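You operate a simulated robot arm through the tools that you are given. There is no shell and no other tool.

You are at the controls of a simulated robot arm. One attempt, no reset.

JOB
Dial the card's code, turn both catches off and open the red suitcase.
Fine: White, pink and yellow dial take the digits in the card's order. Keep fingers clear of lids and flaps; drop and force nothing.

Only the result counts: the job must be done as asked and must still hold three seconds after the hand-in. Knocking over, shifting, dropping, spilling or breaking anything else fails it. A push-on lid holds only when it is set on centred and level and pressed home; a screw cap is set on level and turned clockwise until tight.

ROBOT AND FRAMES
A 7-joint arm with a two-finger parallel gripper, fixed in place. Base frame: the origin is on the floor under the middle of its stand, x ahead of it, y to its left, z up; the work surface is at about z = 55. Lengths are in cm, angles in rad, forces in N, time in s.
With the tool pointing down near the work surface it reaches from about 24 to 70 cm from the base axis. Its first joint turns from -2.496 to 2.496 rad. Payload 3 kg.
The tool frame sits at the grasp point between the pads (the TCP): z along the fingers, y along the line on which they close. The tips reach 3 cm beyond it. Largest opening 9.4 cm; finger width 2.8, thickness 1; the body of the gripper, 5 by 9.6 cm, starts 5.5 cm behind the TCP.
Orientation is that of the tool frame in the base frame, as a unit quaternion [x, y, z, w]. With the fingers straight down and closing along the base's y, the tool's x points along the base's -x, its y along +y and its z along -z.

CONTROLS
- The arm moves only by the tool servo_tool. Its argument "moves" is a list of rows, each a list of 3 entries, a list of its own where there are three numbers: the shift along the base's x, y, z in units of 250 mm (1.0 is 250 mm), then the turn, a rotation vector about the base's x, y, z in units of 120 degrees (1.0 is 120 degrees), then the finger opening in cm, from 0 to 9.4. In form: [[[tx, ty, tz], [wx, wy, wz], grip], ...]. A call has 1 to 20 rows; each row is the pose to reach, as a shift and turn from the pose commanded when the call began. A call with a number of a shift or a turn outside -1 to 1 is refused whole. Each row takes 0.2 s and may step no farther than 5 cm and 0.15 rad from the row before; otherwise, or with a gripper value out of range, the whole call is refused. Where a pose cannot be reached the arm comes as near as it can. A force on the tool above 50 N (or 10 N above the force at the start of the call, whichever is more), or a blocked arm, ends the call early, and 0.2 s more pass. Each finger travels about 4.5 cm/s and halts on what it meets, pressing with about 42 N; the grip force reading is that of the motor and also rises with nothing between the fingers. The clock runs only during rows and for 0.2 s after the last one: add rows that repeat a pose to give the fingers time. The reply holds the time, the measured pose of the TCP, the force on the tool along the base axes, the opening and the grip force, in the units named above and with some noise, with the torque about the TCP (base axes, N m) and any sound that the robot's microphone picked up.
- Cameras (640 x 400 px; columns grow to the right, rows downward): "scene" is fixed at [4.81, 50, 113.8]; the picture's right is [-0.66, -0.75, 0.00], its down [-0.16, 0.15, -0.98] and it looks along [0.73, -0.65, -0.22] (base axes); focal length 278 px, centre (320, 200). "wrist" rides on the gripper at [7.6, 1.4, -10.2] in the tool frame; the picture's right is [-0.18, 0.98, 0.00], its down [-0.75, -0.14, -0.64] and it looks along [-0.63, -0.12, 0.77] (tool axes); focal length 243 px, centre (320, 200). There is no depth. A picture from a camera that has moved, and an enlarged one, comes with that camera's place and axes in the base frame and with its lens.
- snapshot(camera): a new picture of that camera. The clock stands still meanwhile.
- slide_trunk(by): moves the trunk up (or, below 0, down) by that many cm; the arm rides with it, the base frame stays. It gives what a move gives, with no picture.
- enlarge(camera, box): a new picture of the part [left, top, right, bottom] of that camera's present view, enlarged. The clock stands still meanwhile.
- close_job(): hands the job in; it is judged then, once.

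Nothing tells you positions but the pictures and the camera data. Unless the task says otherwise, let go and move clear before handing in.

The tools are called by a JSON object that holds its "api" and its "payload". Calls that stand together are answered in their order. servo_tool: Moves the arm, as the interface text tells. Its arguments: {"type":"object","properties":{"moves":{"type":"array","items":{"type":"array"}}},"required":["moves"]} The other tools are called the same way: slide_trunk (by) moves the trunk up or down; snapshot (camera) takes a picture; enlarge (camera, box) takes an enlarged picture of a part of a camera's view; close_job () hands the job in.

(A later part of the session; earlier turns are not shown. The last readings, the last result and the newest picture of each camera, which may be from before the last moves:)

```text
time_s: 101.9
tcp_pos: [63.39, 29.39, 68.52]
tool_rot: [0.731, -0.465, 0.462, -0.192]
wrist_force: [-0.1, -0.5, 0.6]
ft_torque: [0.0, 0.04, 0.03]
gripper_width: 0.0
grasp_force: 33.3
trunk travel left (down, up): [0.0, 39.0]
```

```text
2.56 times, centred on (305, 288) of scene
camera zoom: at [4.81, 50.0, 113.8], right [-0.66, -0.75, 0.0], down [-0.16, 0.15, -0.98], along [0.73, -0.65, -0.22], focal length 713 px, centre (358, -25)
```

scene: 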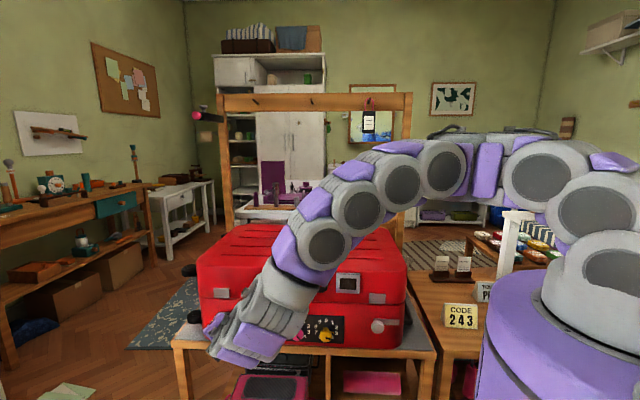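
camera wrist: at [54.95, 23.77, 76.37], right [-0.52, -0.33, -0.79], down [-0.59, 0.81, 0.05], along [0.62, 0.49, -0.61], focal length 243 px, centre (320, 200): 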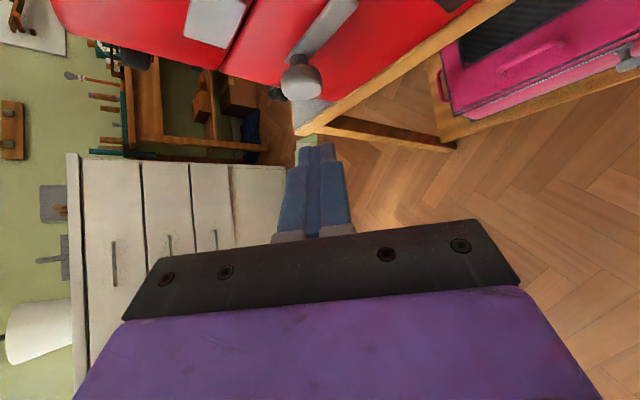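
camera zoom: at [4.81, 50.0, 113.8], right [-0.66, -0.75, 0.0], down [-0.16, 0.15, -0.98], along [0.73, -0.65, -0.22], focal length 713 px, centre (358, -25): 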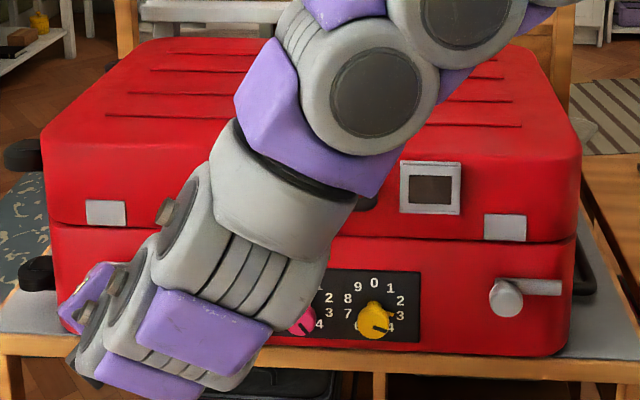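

Both catches are now off: the left lever is at about 89° and the right lever is horizontal. Next is the lid. I'll reorient the gripper to face the handle (bar at about n≈30.5, z≈77, f 42–55), with the fingers above and below it.

{"api": "servo_tool", "payload": {"moves": [[[-0.101, -0.07, 0.041], [0.027, -0.0386, -0.0198], 0], [[-0.202, -0.14, 0.082], [0.054, -0.0772, -0.0395], 1], [[-0.303, -0.21, 0.123], [0.081, -0.1158, -0.0593], 2], [[-0.4045, -0.28, 0.164], [0.108, -0.1544, -0.079], 3], [[-0.506, -0.35, 0.205], [0.135, -0.1929, -0.0988], 4], [[-0.607, -0.42, 0.246], [0.162, -0.2315, -0.1185], 5], [[-0.708, -0.49, 0.287], [0.189, -0.2701, -0.1383], 5], [[-0.809, -0.56, 0.328], [0.216, -0.3087, -0.158], 5]]}}

{"api": "snapshot", "payload": {"camera": "wrist"}}

{"api": "snapshot", "payload": {"camera": "scene"}}

```text
time_s: 103.7
tcp_pos: [43.36, 15.81, 76.59]
tool_rot: [-0.404, 0.58, -0.578, 0.408]
wrist_force: [0.3, 0.5, 0.3]
ft_torque: [-0.01, -0.03, -0.02]
gripper_width: 4.98
grasp_force: 0.0
trunk travel left (down, up): [0.0, 39.0]
```

```text
taken
camera wrist: at [31.08, 12.13, 75.15], right [0.07, 0.18, -0.98], down [-0.35, 0.93, 0.14], along [0.94, 0.33, 0.12], focal length 243 px, centre (320, 200)
```

wrist: 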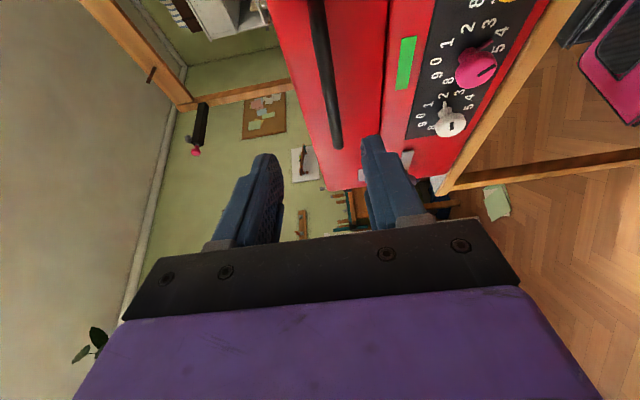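

```text
taken
```

scene: 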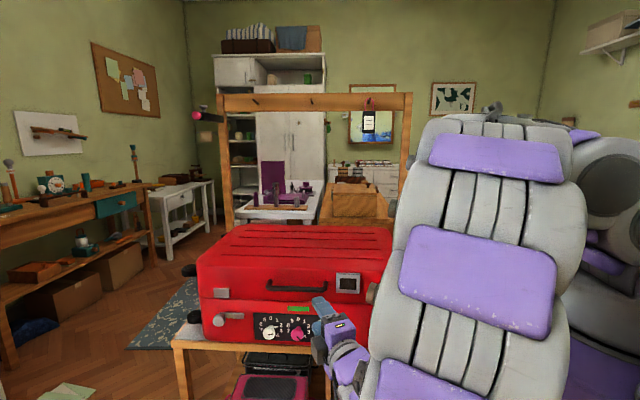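

{"api": "enlarge", "payload": {"camera": "wrist", "box": [240, 0, 480, 160]}}

{"api": "enlarge", "payload": {"camera": "scene", "box": [190, 215, 410, 352]}}

```text
2.50 times, centred on (360, 80) of wrist
camera zoom: at [31.08, 12.13, 75.15], right [0.07, 0.18, -0.98], down [-0.35, 0.93, 0.14], along [0.94, 0.33, 0.12], focal length 606 px, centre (220, 500)
```

zoom: 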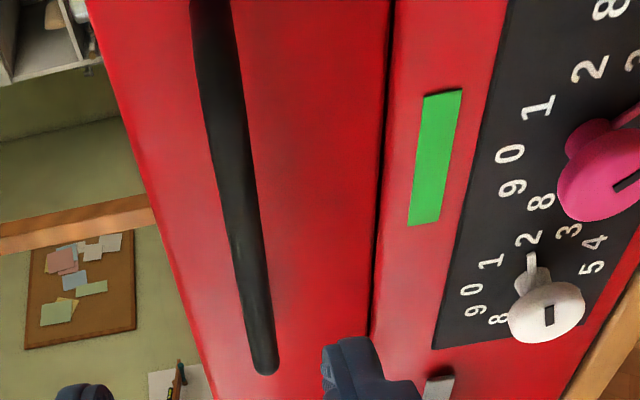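

```text
2.91 times, centred on (300, 284) of scene
camera zoom: at [4.81, 50.0, 113.8], right [-0.66, -0.75, 0.0], down [-0.16, 0.15, -0.98], along [0.73, -0.65, -0.22], focal length 810 px, centre (378, -43)
```

zoom: 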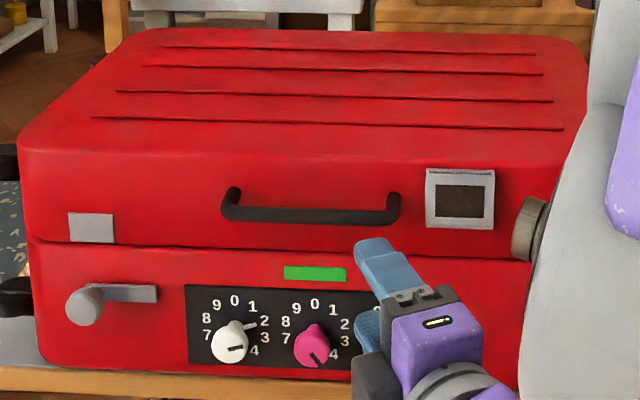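

Excellent scene view: both catches are off, the dials read 2-4-3 and the indicator is green. The handle bar is at n≈32.4, z≈75.8, from f≈42 to 56. I'll approach it with the fingers open above and below.

{"api": "servo_tool", "payload": {"moves": [[[0.1, -0.0374, -0.012], [0, 0, 0], 5], [[0.2, -0.0748, -0.024], [0, 0, 0], 5], [[0.3, -0.1122, -0.034], [0, 0, 0], 5], [[0.4, -0.1496, -0.034], [0, 0, 0], 5]]}}

{"api": "snapshot", "payload": {"camera": "wrist"}}

{"api": "enlarge", "payload": {"camera": "scene", "box": [190, 215, 410, 352]}}

```text
time_s: 104.7
tcp_pos: [53.17, 11.87, 75.73]
tool_rot: [-0.404, 0.58, -0.578, 0.408]
wrist_force: [0.0, 0.1, 0.1]
ft_torque: [0.03, 0.0, 0.02]
gripper_width: 4.99
grasp_force: 0.1
trunk travel left (down, up): [0.0, 39.0]
```

```text
taken
camera wrist: at [40.99, 8.26, 74.32], right [0.06, 0.18, -0.98], down [-0.35, 0.93, 0.14], along [0.94, 0.33, 0.12], focal length 243 px, centre (320, 200)
```

wrist: 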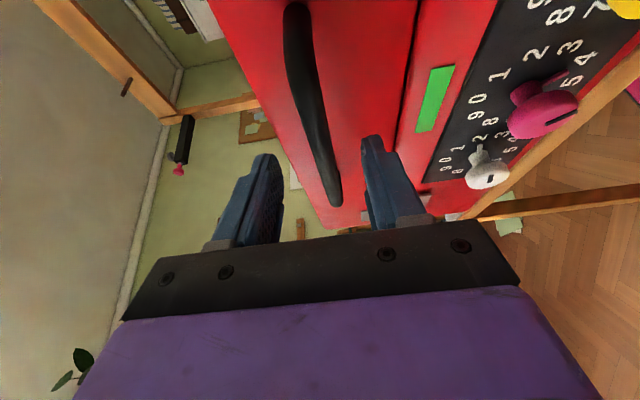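

```text
2.91 times, centred on (300, 284) of scene
camera zoom: at [4.81, 50.0, 113.8], right [-0.66, -0.75, 0.0], down [-0.16, 0.15, -0.98], along [0.73, -0.65, -0.22], focal length 810 px, centre (378, -43)
```

zoom: 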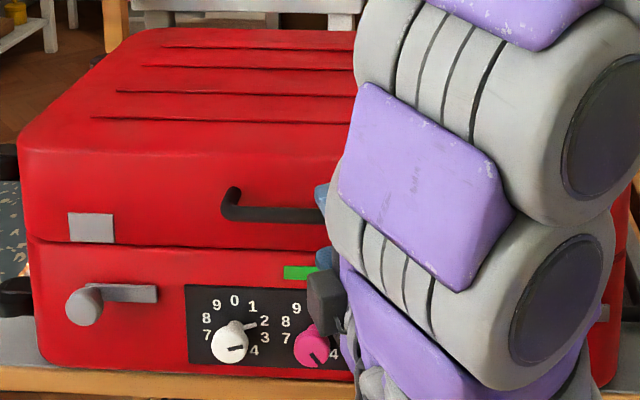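

The bar lies between the fingers. Final advance, then close on it.

{"api": "servo_tool", "payload": {"moves": [[[0.056, -0.0204, 0], [0, 0, 0], 5], [[0.112, -0.0407, 0], [0, 0, 0], 5], [[0.112, -0.0407, 0], [0, 0, 0], 5]]}}

{"api": "snapshot", "payload": {"camera": "wrist"}}

```text
time_s: 105.5
tcp_pos: [55.9, 10.83, 75.89]
tool_rot: [-0.405, 0.58, -0.579, 0.406]
wrist_force: [0.2, -0.1, 0.5]
ft_torque: [0.01, 0.0, -0.03]
gripper_width: 5.0
grasp_force: 0.0
trunk travel left (down, up): [0.0, 39.0]
```

```text
taken
camera wrist: at [43.66, 7.24, 74.38], right [0.06, 0.18, -0.98], down [-0.35, 0.93, 0.14], along [0.94, 0.33, 0.12], focal length 243 px, centre (320, 200)
```

wrist: 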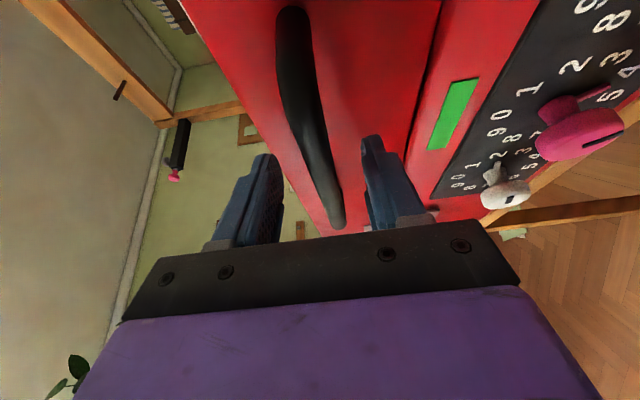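

{"api": "servo_tool", "payload": {"moves": [[[0, 0, -0.012], [0, 0, 0], 4], [[0, 0, -0.014], [0, 0, 0], 3], [[0, 0, -0.014], [0, 0, 0], 2], [[0, 0, -0.014], [0, 0, 0], 1], [[0, 0, -0.014], [0, 0, 0], 0.8], [[0, 0, -0.014], [0, 0, 0], 0.8]]}}

{"api": "snapshot", "payload": {"camera": "wrist"}}

```text
time_s: 106.9
tcp_pos: [55.73, 11.02, 75.58]
tool_rot: [-0.406, 0.579, -0.578, 0.407]
wrist_force: [-17.2, 11.7, 10.0]
ft_torque: [-0.51, 0.38, -0.55]
gripper_width: 1.39
grasp_force: 41.5
trunk travel left (down, up): [0.0, 39.0]
```

```text
taken
camera wrist: at [43.55, 7.39, 74.12], right [0.06, 0.18, -0.98], down [-0.35, 0.93, 0.14], along [0.93, 0.33, 0.12], focal length 243 px, centre (320, 200)
```

wrist: 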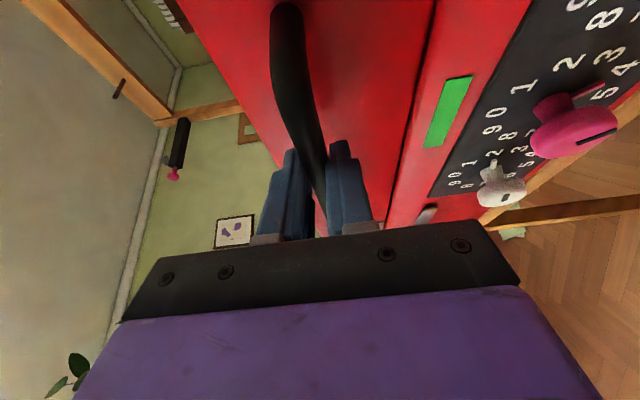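

The handle is gripped firmly at 1.39 cm. I estimate the hinge line at n≈72.5, z≈69.7. I'll lift the lid a few degrees along the arc first and check forces.

{"api": "servo_tool", "payload": {"moves": [[[0.0014, -0.0014, 0.035], [0.002, 0.002, 0], 0.8], [[0.0065, -0.0065, 0.07], [0.0044, 0.0044, 0], 0.8], [[0.012, -0.012, 0.105], [0.0066, 0.0066, 0], 0.8], [[0.017, -0.017, 0.1396], [0.0088, 0.0088, 0], 0.8], [[0.017, -0.017, 0.1396], [0.0088, 0.0088, 0], 0.8]]}}

{"api": "snapshot", "payload": {"camera": "wrist"}}

{"api": "snapshot", "payload": {"camera": "scene"}}

```text
time_s: 108.1
tcp_pos: [56.25, 10.63, 79.08]
tool_rot: [-0.407, 0.589, -0.569, 0.406]
wrist_force: [-23.7, 13.2, -0.1]
ft_torque: [-0.25, 0.49, 0.24]
gripper_width: 1.38
grasp_force: 42.3
trunk travel left (down, up): [0.0, 39.0]
```

```text
taken
camera wrist: at [43.97, 6.98, 77.77], right [0.04, 0.19, -0.98], down [-0.34, 0.92, 0.17], along [0.94, 0.33, 0.11], focal length 243 px, centre (320, 200)
```

wrist: 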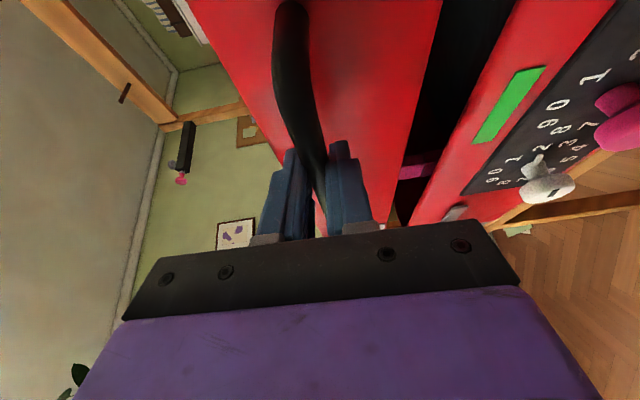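

```text
taken
```

scene: 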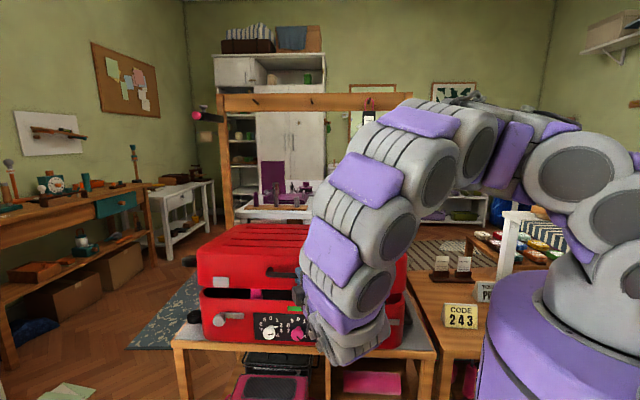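

The lid is lifting freely with nothing caught. There's a mild outward load, so I'll shave the arc by 2 mm and continue to about 20°.

{"api": "servo_tool", "payload": {"moves": [[[0.0068, -0.0068, 0.0692], [0.0044, 0.0044, 0], 0.8], [[0.0218, -0.0218, 0.1372], [0.0088, 0.0088, 0], 0.8], [[0.0385, -0.0385, 0.2044], [0.0133, 0.0133, 0], 0.8], [[0.0571, -0.0571, 0.2704], [0.0177, 0.0177, 0], 0.8], [[0.0781, -0.0781, 0.3352], [0.0221, 0.0221, 0], 0.8], [[0.101, -0.101, 0.3988], [0.0265, 0.0265, 0], 0.8], [[0.101, -0.101, 0.3988], [0.0265, 0.0265, 0], 0.8]]}}

{"api": "snapshot", "payload": {"camera": "scene"}}

{"api": "snapshot", "payload": {"camera": "wrist"}}

```text
time_s: 109.7
tcp_pos: [58.85, 7.87, 88.95]
tool_rot: [-0.41, 0.615, -0.541, 0.401]
wrist_force: [-16.6, 3.4, 1.5]
ft_torque: [-0.08, -0.06, -0.21]
gripper_width: 1.36
grasp_force: 42.2
trunk travel left (down, up): [0.0, 39.0]
```

```text
taken
```

scene: 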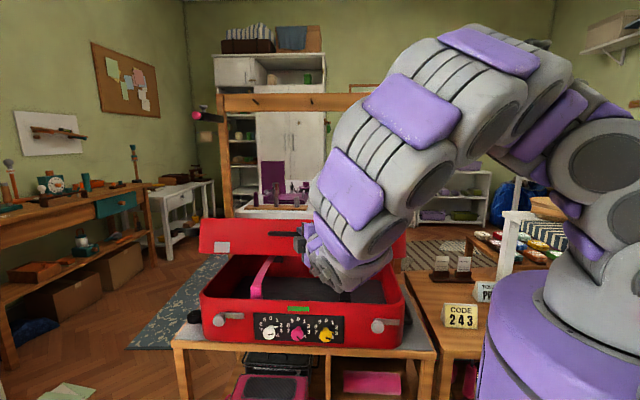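

```text
taken
camera wrist: at [46.5, 4.46, 88.25], right [-0.01, 0.25, -0.97], down [-0.33, 0.91, 0.24], along [0.94, 0.32, 0.08], focal length 243 px, centre (320, 200)
```

wrist: 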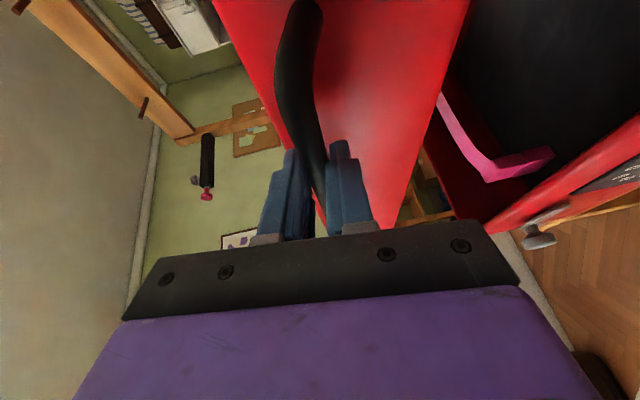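

The lid is at about 20° and moving well, so I'll continue the arc to about 45°.

{"api": "servo_tool", "payload": {"moves": [[[0.0221, -0.0221, 0.062], [0.0044, 0.0044, 0], 0.8], [[0.0489, -0.0489, 0.1224], [0.0088, 0.0088, 0], 0.8], [[0.0772, -0.0772, 0.1812], [0.0133, 0.0133, 0], 0.8], [[0.1075, -0.1075, 0.2384], [0.0177, 0.0177, 0], 0.8], [[0.1394, -0.1394, 0.2936], [0.0221, 0.0221, 0], 0.8], [[0.1734, -0.1734, 0.3464], [0.0265, 0.0265, 0], 0.8], [[0.2084, -0.2084, 0.3972], [0.0309, 0.0309, 0], 0.8], [[0.2452, -0.2452, 0.446], [0.0354, 0.0354, 0], 0.8], [[0.2834, -0.2834, 0.4924], [0.0398, 0.0398, 0], 0.8], [[0.323, -0.323, 0.536], [0.0442, 0.0442, 0], 0.8], [[0.323, -0.323, 0.536], [0.0442, 0.0442, 0], 0.8]]}}

{"api": "snapshot", "payload": {"camera": "scene"}}

{"api": "snapshot", "payload": {"camera": "wrist"}}

```text
time_s: 112.1
tcp_pos: [66.64, -0.0, 102.68]
tool_rot: [-0.415, 0.656, -0.494, 0.392]
wrist_force: [-12.4, 17.0, 23.1]
ft_torque: [0.03, -0.54, 0.37]
gripper_width: 1.39
grasp_force: 41.9
trunk travel left (down, up): [0.0, 39.0]
```

```text
taken
```

scene: 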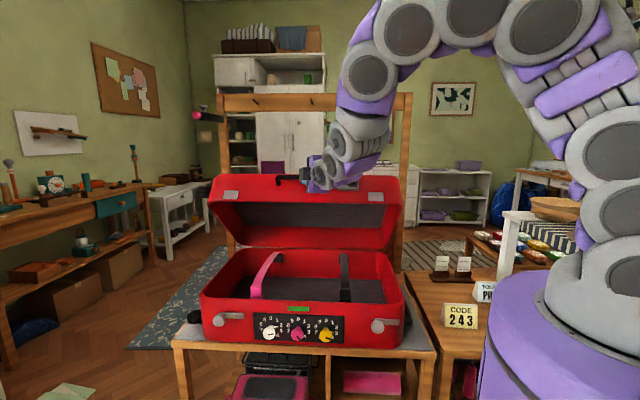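

```text
taken
camera wrist: at [54.37, -3.46, 102.61], right [-0.09, 0.33, -0.94], down [-0.31, 0.89, 0.35], along [0.95, 0.32, 0.02], focal length 243 px, centre (320, 200)
```

wrist: 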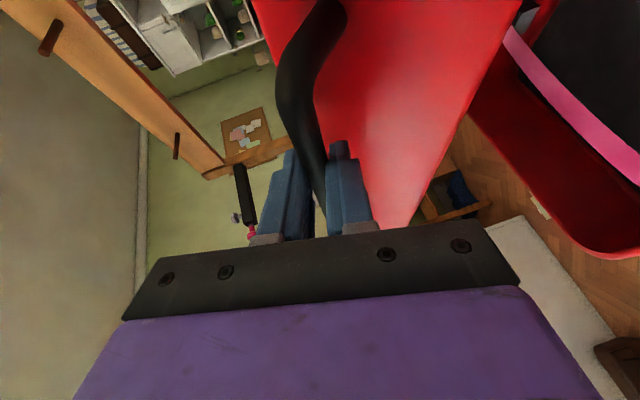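

The lid is at about 45°, with a radially outward load of about 30 N, so my arc is slightly tight. I'll relax it by 3 mm and continue to about 60°.

{"api": "servo_tool", "payload": {"moves": [[[-0.005, 0.005, 0.0096], [0, 0, 0], 0.8], [[0.0356, -0.0356, 0.0512], [0.0059, 0.0059, 0], 0.8], [[0.0778, -0.0778, 0.0904], [0.0118, 0.0118, 0], 0.8], [[0.1208, -0.1208, 0.1268], [0.0177, 0.0177, 0], 0.8], [[0.1652, -0.1652, 0.1604], [0.0236, 0.0236, 0], 0.8], [[0.2104, -0.2104, 0.1912], [0.0295, 0.0295, 0], 0.8], [[0.2565, -0.2565, 0.2188], [0.0354, 0.0354, 0], 0.8], [[0.2565, -0.2565, 0.2188], [0.0354, 0.0354, 0], 0.8]]}}

{"api": "snapshot", "payload": {"camera": "scene"}}

{"api": "snapshot", "payload": {"camera": "wrist"}}

```text
time_s: 113.9
tcp_pos: [73.14, -6.4, 108.23]
tool_rot: [-0.419, 0.688, -0.454, 0.381]
wrist_force: [-6.9, 16.7, 34.3]
ft_torque: [0.02, -0.71, -0.04]
gripper_width: 1.34
grasp_force: 41.9
trunk travel left (down, up): [0.0, 39.0]
```

```text
taken
```

scene: 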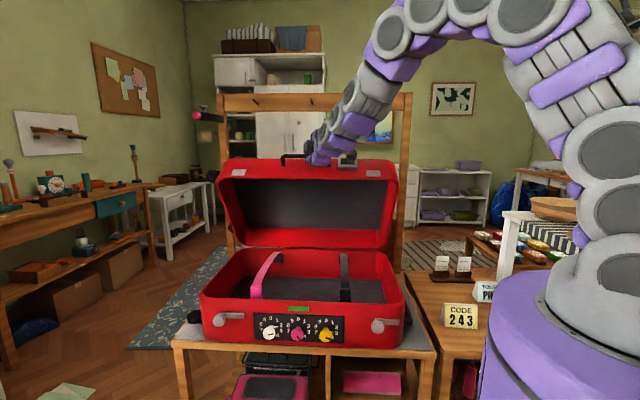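

```text
taken
camera wrist: at [60.78, -9.96, 108.84], right [-0.16, 0.4, -0.9], down [-0.28, 0.86, 0.43], along [0.95, 0.32, -0.02], focal length 243 px, centre (320, 200)
```

wrist: 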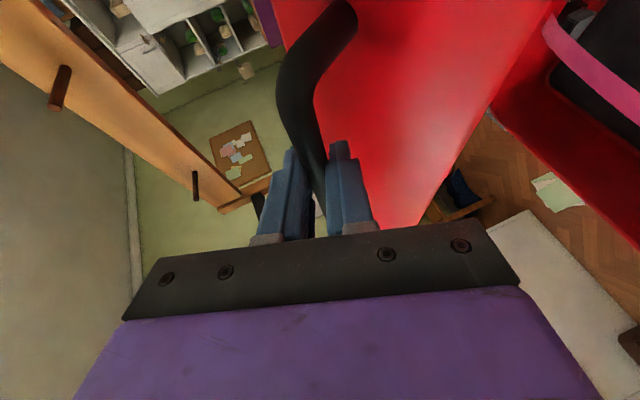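

The radial load is 38 N, so a circle fit puts the hinge nearer n≈74.3. I'll ease outward 4–5 mm and read the force again.

{"api": "servo_tool", "payload": {"moves": [[[-0.003, 0.003, 0.009], [0, 0, 0], 0.8], [[-0.006, 0.006, 0.018], [0, 0, 0], 0.8], [[-0.006, 0.006, 0.018], [0, 0, 0], 0.8]]}}

```text
time_s: 114.7
tcp_pos: [73.13, -6.5, 108.33]
tool_rot: [-0.42, 0.689, -0.452, 0.38]
wrist_force: [-1.9, 12.4, 19.0]
ft_torque: [0.34, -0.53, 0.27]
gripper_width: 1.36
grasp_force: 42.3
trunk travel left (down, up): [0.0, 39.0]
```

Load is down to about 20 N. I'm continuing with the corrected arc to about 73°.

{"api": "servo_tool", "payload": {"moves": [[[0.045, -0.045, 0.0392], [0.0059, 0.0059, 0], 0.8], [[0.0936, -0.0936, 0.0664], [0.0118, 0.0118, 0], 0.8], [[0.1434, -0.1434, 0.09], [0.0177, 0.0177, 0], 0.8], [[0.1943, -0.1943, 0.1104], [0.0236, 0.0236, 0], 0.8], [[0.2458, -0.2458, 0.1276], [0.0295, 0.0295, 0], 0.8], [[0.2972, -0.2972, 0.1416], [0.0354, 0.0354, 0], 0.8], [[0.2972, -0.2972, 0.1416], [0.0354, 0.0354, 0], 0.8]]}}

{"api": "snapshot", "payload": {"camera": "scene"}}

{"api": "snapshot", "payload": {"camera": "wrist"}}

```text
time_s: 116.3
tcp_pos: [80.74, -14.1, 111.57]
tool_rot: [-0.422, 0.721, -0.407, 0.369]
wrist_force: [-1.4, -5.6, -0.2]
ft_torque: [0.62, -0.44, 0.45]
gripper_width: 1.35
grasp_force: 42.1
trunk travel left (down, up): [0.0, 39.0]
```

```text
taken
```

scene: 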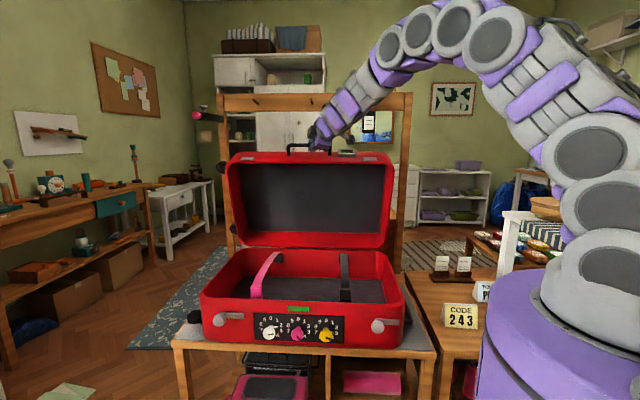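

```text
taken
camera wrist: at [68.53, -17.74, 112.91], right [-0.23, 0.47, -0.85], down [-0.24, 0.82, 0.52], along [0.94, 0.33, -0.08], focal length 243 px, centre (320, 200)
```

wrist: 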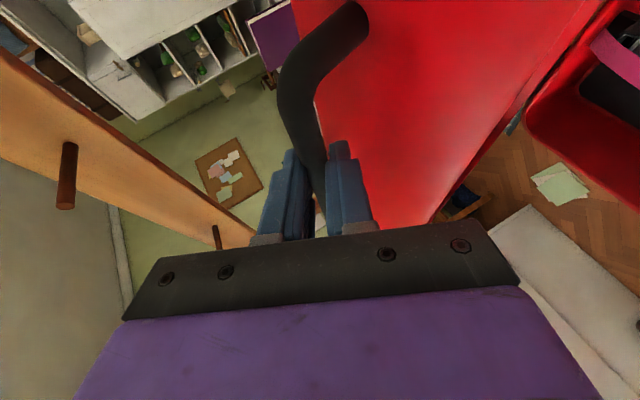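

The lid is at about 73° with almost no load, and the hand is well clear of the beam. I'm continuing to about 80°.

{"api": "servo_tool", "payload": {"moves": [[[0.0258, -0.0258, 0.0055], [0.0038, 0.0038, 0], 0.8], [[0.0515, -0.0515, 0.0108], [0.0077, 0.0077, 0], 0.8], [[0.0774, -0.0774, 0.015], [0.0115, 0.0115, 0], 0.8], [[0.1032, -0.1032, 0.0188], [0.0153, 0.0153, 0], 0.8], [[0.129, -0.129, 0.021], [0.0192, 0.0192, 0], 0.8], [[0.155, -0.155, 0.0232], [0.023, 0.023, 0], 0.8], [[0.155, -0.155, 0.0232], [0.023, 0.023, 0], 0.8]]}}

{"api": "snapshot", "payload": {"camera": "scene"}}

{"api": "snapshot", "payload": {"camera": "wrist"}}

```text
time_s: 117.9
tcp_pos: [84.86, -18.12, 112.26]
tool_rot: [-0.422, 0.74, -0.38, 0.362]
wrist_force: [1.6, -0.1, -0.2]
ft_torque: [0.24, 0.22, -0.92]
gripper_width: 1.37
grasp_force: 42.1
trunk travel left (down, up): [0.0, 39.0]
```

```text
taken
```

scene: 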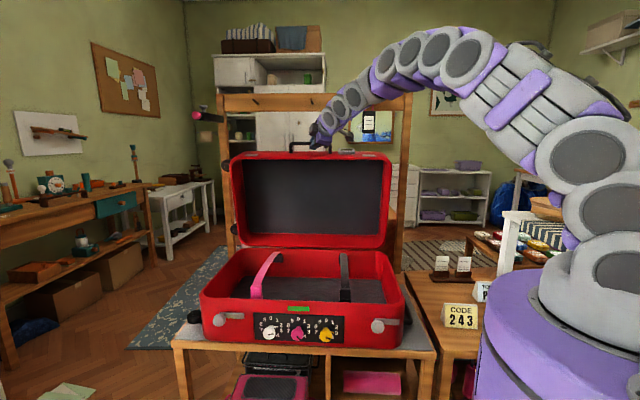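

```text
taken
camera wrist: at [72.64, -21.81, 113.87], right [-0.27, 0.51, -0.81], down [-0.21, 0.79, 0.57], along [0.94, 0.33, -0.11], focal length 243 px, centre (320, 200)
```

wrist: 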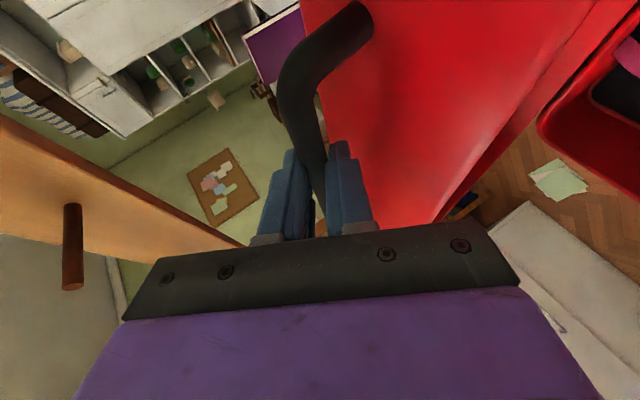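

Still no load. The lid is at about 80°, and the hand stays about 15 cm below the pegs. I'm continuing past vertical, carefully.

{"api": "servo_tool", "payload": {"moves": [[[0.026, -0.026, 0.0008], [0.0038, 0.0038, 0], 0.8], [[0.052, -0.052, 0.0016], [0.0077, 0.0077, 0], 0.8], [[0.078, -0.078, 0.0006], [0.0115, 0.0115, 0], 0.8], [[0.1038, -0.1038, -0.0004], [0.0153, 0.0153, 0], 0.8], [[0.1297, -0.1297, -0.003], [0.0192, 0.0192, 0], 0.8], [[0.1555, -0.1555, -0.0056], [0.023, 0.023, 0], 0.8], [[0.1555, -0.1555, -0.0056], [0.023, 0.023, 0], 0.8]]}}

{"api": "snapshot", "payload": {"camera": "scene"}}

{"api": "snapshot", "payload": {"camera": "wrist"}}

```text
time_s: 119.5
tcp_pos: [88.47, -21.99, 112.07]
tool_rot: [-0.423, 0.756, -0.353, 0.353]
wrist_force: [-0.5, 3.1, 0.4]
ft_torque: [0.48, 0.03, -0.16]
gripper_width: 1.36
grasp_force: 41.9
trunk travel left (down, up): [0.0, 39.0]
```

```text
taken
```

scene: 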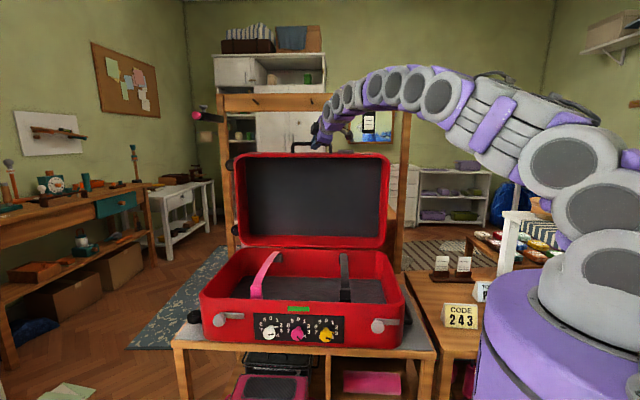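

```text
taken
camera wrist: at [76.43, -25.59, 114.2], right [-0.31, 0.55, -0.77], down [-0.19, 0.76, 0.62], along [0.93, 0.34, -0.14], focal length 243 px, centre (320, 200)
```

wrist: 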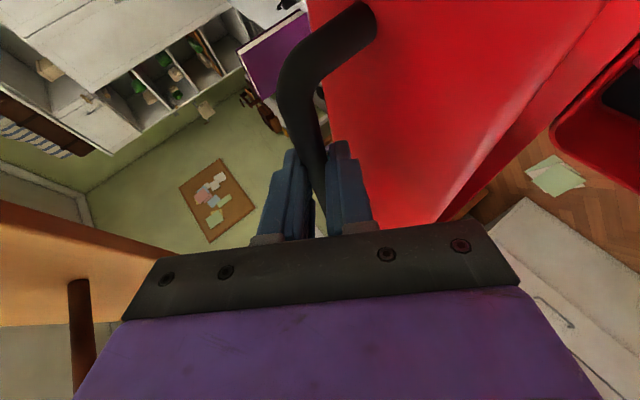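

The lid is at about 88°, already past its balance point, with almost no load. I'll ease it slightly further back, watching for a stop or the reach limit.

{"api": "servo_tool", "payload": {"moves": [[[0.0253, -0.0253, -0.006], [-0.0074, -0.0074, 0], 0.8], [[0.0506, -0.0506, -0.0132], [-0.0147, -0.0147, 0], 0.8], [[0.0758, -0.0758, -0.021], [-0.0221, -0.0221, 0], 0.8], [[0.1011, -0.1011, -0.03], [-0.0295, -0.0295, 0], 0.8], [[0.1011, -0.1011, -0.03], [-0.0295, -0.0295, 0], 0.8]]}}

{"api": "snapshot", "payload": {"camera": "scene"}}

{"api": "snapshot", "payload": {"camera": "wrist"}}

```text
time_s: 120.7
tcp_pos: [91.03, -24.34, 111.39]
tool_rot: [-0.423, 0.733, -0.389, 0.364]
wrist_force: [-12.6, 4.4, -23.0]
ft_torque: [0.58, -0.02, 0.01]
gripper_width: 1.36
grasp_force: 42.2
trunk travel left (down, up): [0.0, 39.0]
```

```text
taken
```

scene: 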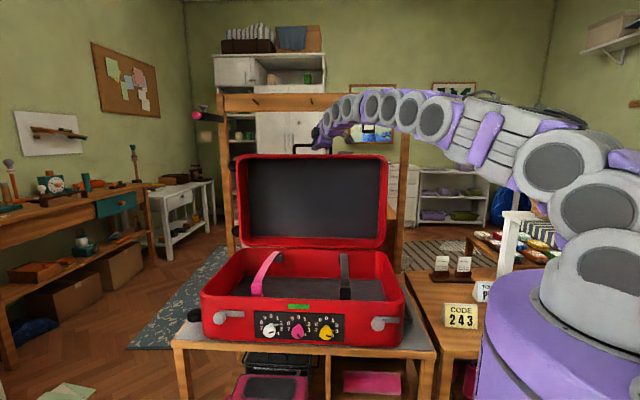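

```text
taken
camera wrist: at [78.77, -27.89, 112.92], right [-0.26, 0.5, -0.83], down [-0.22, 0.8, 0.56], along [0.94, 0.33, -0.1], focal length 243 px, centre (320, 200)
```

wrist: 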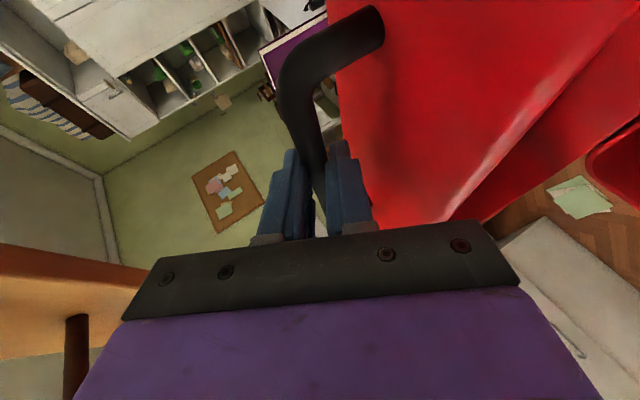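

The load acts at the bar itself (low torque), so it isn't the beam; my arc is now slightly high. Easing down 5 mm.

{"api": "servo_tool", "payload": {"moves": [[[0, 0, -0.01], [0, 0, 0], 0.8], [[0, 0, -0.02], [0, 0, 0], 0.8], [[0, 0, -0.02], [0, 0, 0], 0.8]]}}

```text
time_s: 121.5
tcp_pos: [90.89, -24.28, 111.19]
tool_rot: [-0.421, 0.731, -0.391, 0.367]
wrist_force: [-4.7, 2.7, -1.5]
ft_torque: [-0.11, 0.06, -0.59]
gripper_width: 1.33
grasp_force: 41.7
trunk travel left (down, up): [0.0, 39.0]
```

{"api": "servo_tool", "payload": {"moves": [[[0.0253, -0.0253, -0.008], [-0.005, -0.005, 0], 0.8], [[0.0506, -0.0506, -0.0175], [-0.01, -0.01, 0], 0.8], [[0.0755, -0.0755, -0.028], [-0.015, -0.015, 0], 0.8], [[0.1004, -0.1004, -0.039], [-0.02, -0.02, 0], 0.8], [[0.1004, -0.1004, -0.039], [-0.02, -0.02, 0], 0.8]]}}

{"api": "snapshot", "payload": {"camera": "scene"}}

{"api": "snapshot", "payload": {"camera": "wrist"}}

```text
time_s: 122.7
tcp_pos: [91.81, -25.08, 110.84]
tool_rot: [-0.422, 0.71, -0.42, 0.376]
wrist_force: [21.1, 13.7, 43.4]
ft_torque: [0.07, -0.97, 0.74]
gripper_width: 1.38
grasp_force: 42.5
out of reach, approached as far as the arm can: row 3, 4, 5
trunk travel left (down, up): [0.0, 39.0]
```

```text
taken
```

scene: 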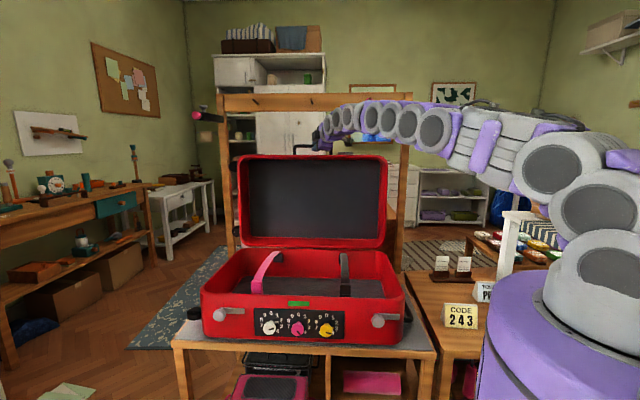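

```text
taken
camera wrist: at [79.52, -28.75, 111.88], right [-0.21, 0.46, -0.86], down [-0.26, 0.83, 0.5], along [0.94, 0.33, -0.06], focal length 243 px, centre (320, 200)
```

wrist: 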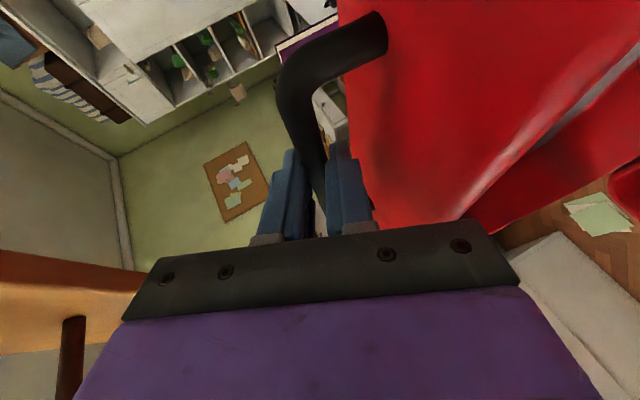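

The arm is at its reach limit with the lid at about 95°. I'll back off slightly to unload before releasing.

{"api": "servo_tool", "payload": {"moves": [[[-0.01, 0.01, 0.008], [0, 0, 0], 0.8], [[-0.02, 0.02, 0.014], [0, 0, 0], 0.8], [[-0.03, 0.03, 0.018], [0, 0, 0], 0.8], [[-0.03, 0.03, 0.018], [0, 0, 0], 0.8]]}}

```text
time_s: 123.3
tcp_pos: [91.8, -25.9, 110.64]
tool_rot: [-0.422, 0.711, -0.417, 0.378]
wrist_force: [10.5, 10.2, 17.3]
ft_torque: [-0.67, 0.24, -0.77]
gripper_width: 1.38
grasp_force: 42.1
trunk travel left (down, up): [0.0, 39.0]
stopped in row 2: the force on the tool passed its limit at 62 N (the readings are from after the stop); the commanded pose is now the measured one
```

{"api": "servo_tool", "payload": {"moves": [[[0, 0, 0], [0, 0, 0], 0.8], [[0, 0, 0], [0, 0, 0], 0.8]]}}

{"api": "snapshot", "payload": {"camera": "scene"}}

{"api": "snapshot", "payload": {"camera": "wrist"}}

```text
time_s: 123.9
tcp_pos: [91.59, -25.59, 110.69]
tool_rot: [-0.421, 0.712, -0.417, 0.377]
wrist_force: [12.4, 10.6, 24.4]
ft_torque: [-0.52, 0.1, -0.85]
gripper_width: 1.37
grasp_force: 42.0
trunk travel left (down, up): [0.0, 39.0]
```

```text
taken
```

scene: 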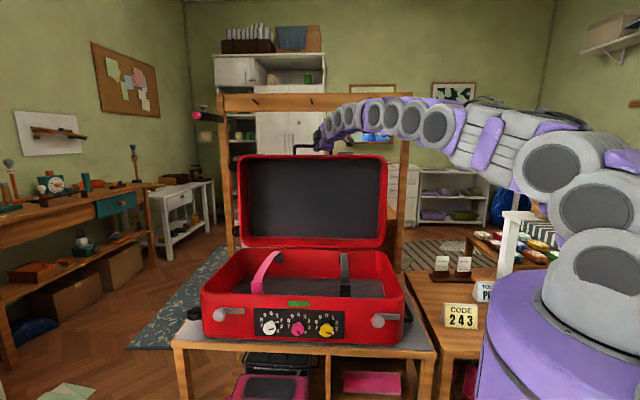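

```text
taken
camera wrist: at [79.31, -29.2, 111.83], right [-0.21, 0.46, -0.86], down [-0.26, 0.82, 0.5], along [0.94, 0.33, -0.06], focal length 243 px, centre (320, 200)
```

wrist: 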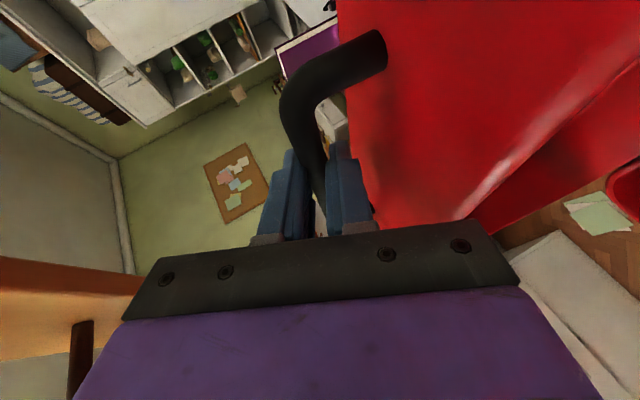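

{"api": "servo_tool", "payload": {"moves": [[[-0.0028, 0.0141, 0.008], [0, 0, 0], 0.8], [[-0.0057, 0.0283, 0.016], [0, 0, 0], 0.8], [[-0.0057, 0.0283, 0.016], [0, 0, 0], 0.8]]}}

```text
time_s: 124.7
tcp_pos: [91.23, -25.31, 110.88]
tool_rot: [-0.42, 0.714, -0.416, 0.375]
wrist_force: [4.4, 6.1, 17.5]
ft_torque: [-0.26, -0.09, 0.31]
gripper_width: 1.37
grasp_force: 41.8
trunk travel left (down, up): [0.0, 39.0]
```

{"api": "servo_tool", "payload": {"moves": [[[0.003, 0.009, 0.012], [0, 0, 0], 0.8], [[0.003, 0.009, 0.016], [0, 0, 0], 0.8], [[0.003, 0.009, 0.016], [0, 0, 0], 0.8]]}}

```text
time_s: 125.5
tcp_pos: [91.49, -25.58, 110.81]
tool_rot: [-0.419, 0.716, -0.414, 0.373]
wrist_force: [-13.6, -4.3, -6.7]
ft_torque: [0.07, 0.06, 0.99]
gripper_width: 1.39
grasp_force: 42.6
trunk travel left (down, up): [0.0, 39.0]
```

{"api": "servo_tool", "payload": {"moves": [[[-0.005, -0.004, -0.003], [0, 0, 0], 0.8], [[-0.005, -0.004, -0.003], [0, 0, 0], 0.8]]}}

```text
time_s: 126.1
tcp_pos: [91.32, -25.27, 110.88]
tool_rot: [-0.419, 0.716, -0.414, 0.374]
wrist_force: [-14.0, -1.6, -9.6]
ft_torque: [-0.22, 0.58, -0.39]
gripper_width: 1.36
grasp_force: 41.9
trunk travel left (down, up): [0.0, 39.0]
```

{"api": "servo_tool", "payload": {"moves": [[[-0.009, 0, -0.008], [0, 0, 0], 0.8], [[-0.009, 0, -0.008], [0, 0, 0], 0.8]]}}

```text
time_s: 126.7
tcp_pos: [91.06, -25.18, 110.89]
tool_rot: [-0.419, 0.714, -0.415, 0.376]
wrist_force: [-7.0, -0.4, -0.6]
ft_torque: [-0.17, 0.17, 0.53]
gripper_width: 1.36
grasp_force: 41.8
trunk travel left (down, up): [0.0, 39.0]
```

The load is small now. I'll open the fingers slowly and see whether the lid stays back.

{"api": "servo_tool", "payload": {"moves": [[[0, 0, 0], [0, 0, 0], 1.6], [[0, 0, 0], [0, 0, 0], 2.2], [[0, 0, 0], [0, 0, 0], 3], [[0, 0, 0], [0, 0, 0], 4], [[0, 0, 0], [0, 0, 0], 5], [[0, 0, 0], [0, 0, 0], 5]]}}

{"api": "snapshot", "payload": {"camera": "wrist"}}

{"api": "snapshot", "payload": {"camera": "scene"}}

```text
time_s: 128.1
tcp_pos: [91.11, -25.05, 111.23]
tool_rot: [-0.419, 0.714, -0.416, 0.377]
wrist_force: [6.7, -3.8, 19.9]
ft_torque: [-0.37, -0.58, 0.08]
gripper_width: 3.76
grasp_force: 0.0
trunk travel left (down, up): [0.0, 39.0]
```

```text
taken
camera wrist: at [78.8, -28.83, 112.26], right [-0.21, 0.46, -0.86], down [-0.25, 0.82, 0.51], along [0.94, 0.33, -0.06], focal length 243 px, centre (320, 200)
```

wrist: 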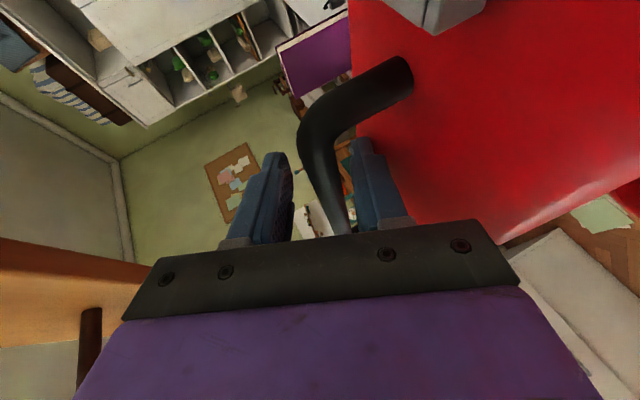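

```text
taken
```

scene: 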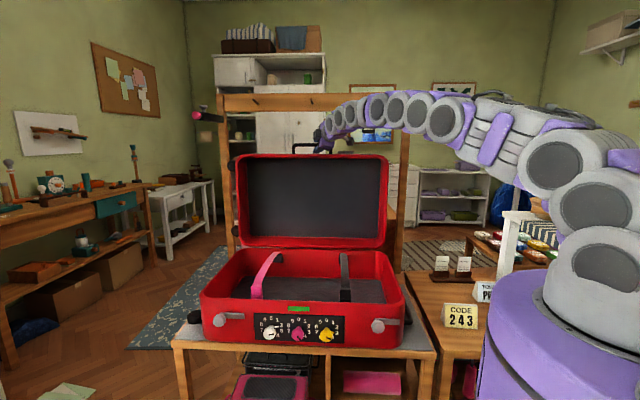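

The lower finger opened until it touched the lid face. I'll narrow the opening a little to clear it, then retreat straight back along the tool axis.

{"api": "servo_tool", "payload": {"moves": [[[0, 0, 0], [0, 0, 0], 3], [[0, 0, 0], [0, 0, 0], 2.8], [[0, 0, 0], [0, 0, 0], 2.8]]}}

{"api": "snapshot", "payload": {"camera": "wrist"}}

```text
time_s: 128.9
tcp_pos: [91.12, -25.21, 110.76]
tool_rot: [-0.42, 0.715, -0.415, 0.374]
wrist_force: [-1.2, -0.7, 1.8]
ft_torque: [-0.06, 0.06, 0.0]
gripper_width: 2.72
grasp_force: 0.1
trunk travel left (down, up): [0.0, 39.0]
```

```text
taken
camera wrist: at [78.88, -28.81, 111.86], right [-0.22, 0.47, -0.86], down [-0.25, 0.82, 0.51], along [0.94, 0.33, -0.06], focal length 243 px, centre (320, 200)
```

wrist: 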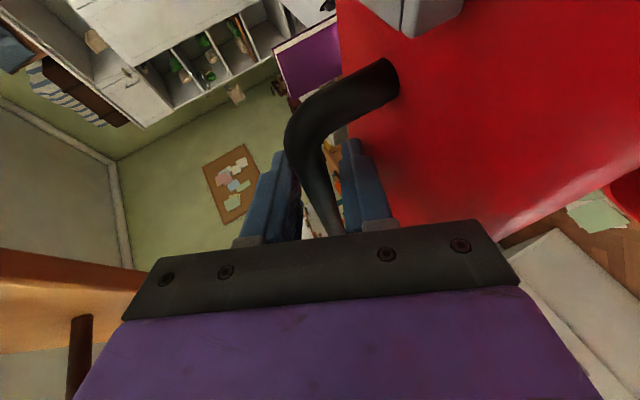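

Now unloaded. I'll wait a moment to see whether the lid is stationary on its own.

{"api": "servo_tool", "payload": {"moves": [[[0, 0, 0], [0, 0, 0], 2.8], [[0, 0, 0], [0, 0, 0], 2.8], [[0, 0, 0], [0, 0, 0], 2.8], [[0, 0, 0], [0, 0, 0], 2.8], [[0, 0, 0], [0, 0, 0], 2.8]]}}

{"api": "snapshot", "payload": {"camera": "wrist"}}

```text
time_s: 130.1
tcp_pos: [91.06, -25.24, 110.87]
tool_rot: [-0.42, 0.715, -0.415, 0.375]
wrist_force: [-0.4, 1.1, 0.1]
ft_torque: [0.01, 0.01, 0.0]
gripper_width: 2.78
grasp_force: 0.0
trunk travel left (down, up): [0.0, 39.0]
```

```text
taken
camera wrist: at [78.89, -28.84, 111.94], right [-0.22, 0.47, -0.86], down [-0.25, 0.82, 0.51], along [0.94, 0.33, -0.06], focal length 243 px, centre (320, 200)
```

wrist: 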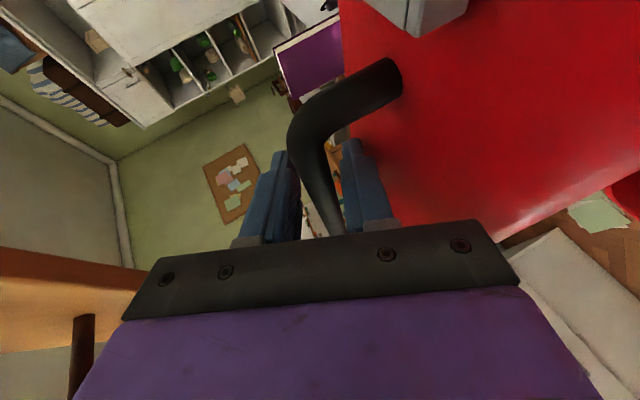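

The lid stands on its own. Now I'll retreat slowly straight back along the tool axis.

{"api": "servo_tool", "payload": {"moves": [[[-0.0354, 0.0111, 0.015], [0, 0, 0], 2.8], [[-0.0708, 0.0222, 0.03], [0, 0, 0], 2.8], [[-0.1062, 0.0334, 0.045], [0, 0, 0], 2.8], [[-0.177, 0.0556, 0.07], [0, 0, 0], 2.8], [[-0.2478, 0.0778, 0.09], [0, 0, 0], 2.8], [[-0.354, 0.1112, 0.11], [0, 0, 0], 2.8]]}}

{"api": "snapshot", "payload": {"camera": "wrist"}}

{"api": "snapshot", "payload": {"camera": "scene"}}

```text
time_s: 131.5
tcp_pos: [82.05, -22.4, 113.77]
tool_rot: [-0.421, 0.714, -0.415, 0.375]
wrist_force: [0.1, -0.2, 0.2]
ft_torque: [-0.02, 0.0, 0.01]
gripper_width: 2.78
grasp_force: 0.0
trunk travel left (down, up): [0.0, 39.0]
```

```text
taken
camera wrist: at [69.98, -26.03, 114.86], right [-0.22, 0.47, -0.86], down [-0.25, 0.82, 0.51], along [0.94, 0.33, -0.06], focal length 243 px, centre (320, 200)
```

wrist: 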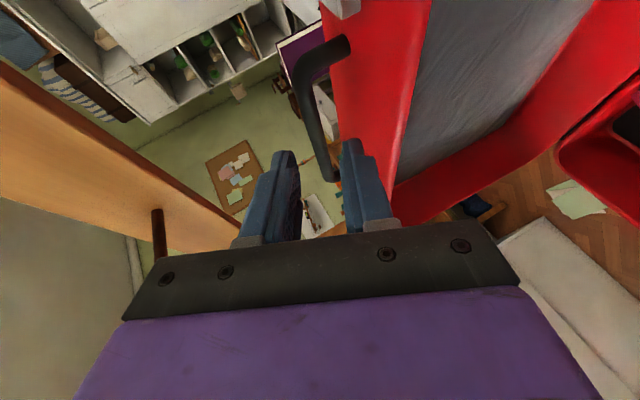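

```text
taken
```

scene: 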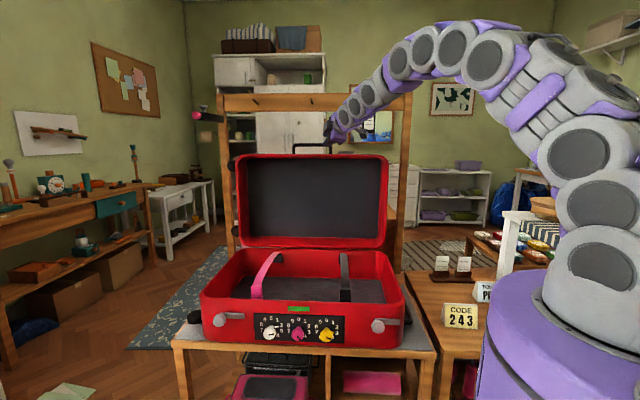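

The hand is free and the lid is staying open. I'll move clear and then check that nothing moves over time.

{"api": "servo_tool", "payload": {"moves": [[[-0.12, 0.05, 0.02], [0, 0, 0], 2.8], [[-0.24, 0.1, 0.04], [0, 0, 0], 2.8], [[-0.36, 0.15, 0.06], [0, 0, 0], 2.8], [[-0.48, 0.2, 0.06], [0, 0, 0], 2.8], [[-0.6, 0.25, 0.06], [0, 0, 0], 2.8], [[-0.72, 0.3, 0.06], [0, 0, 0], 2.8], [[-0.84, 0.35, 0.06], [0, 0, 0], 2.8]]}}

{"api": "snapshot", "payload": {"camera": "scene"}}

{"api": "enlarge", "payload": {"camera": "scene", "box": [180, 130, 430, 360]}}

{"api": "enlarge", "payload": {"camera": "scene", "box": [245, 300, 355, 350]}}

```text
time_s: 133.1
tcp_pos: [61.27, -13.56, 115.22]
tool_rot: [-0.421, 0.714, -0.416, 0.375]
wrist_force: [0.1, 0.1, -0.3]
ft_torque: [0.02, 0.03, -0.02]
gripper_width: 2.8
grasp_force: 0.1
trunk travel left (down, up): [0.0, 39.0]
```

```text
taken
```

scene: 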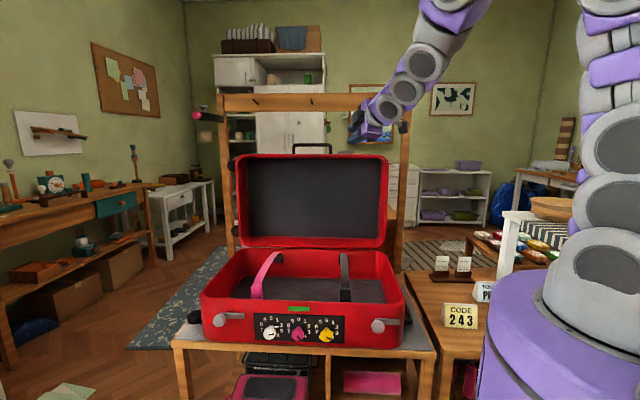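

```text
1.74 times, centred on (305, 245) of scene
camera zoom: at [4.81, 50.0, 113.8], right [-0.66, -0.75, 0.0], down [-0.16, 0.15, -0.98], along [0.73, -0.65, -0.22], focal length 484 px, centre (346, 122)
```

zoom: 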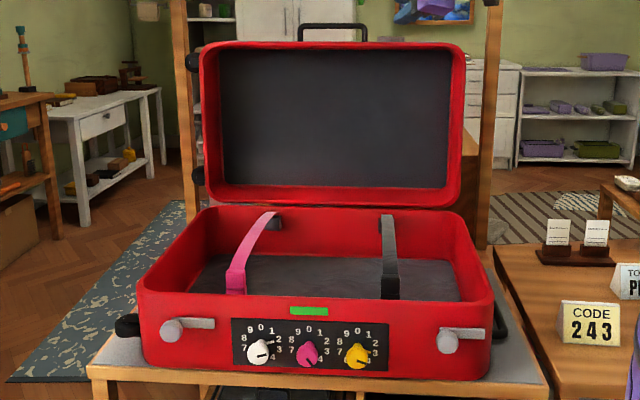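

```text
5.82 times, centred on (300, 325) of scene
camera zoom: at [4.81, 50.0, 113.8], right [-0.66, -0.75, 0.0], down [-0.16, 0.15, -0.98], along [0.73, -0.65, -0.22], focal length 1620 px, centre (436, -527)
```

zoom: 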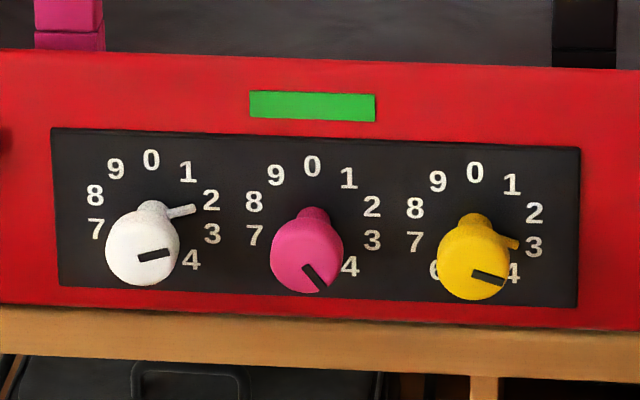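

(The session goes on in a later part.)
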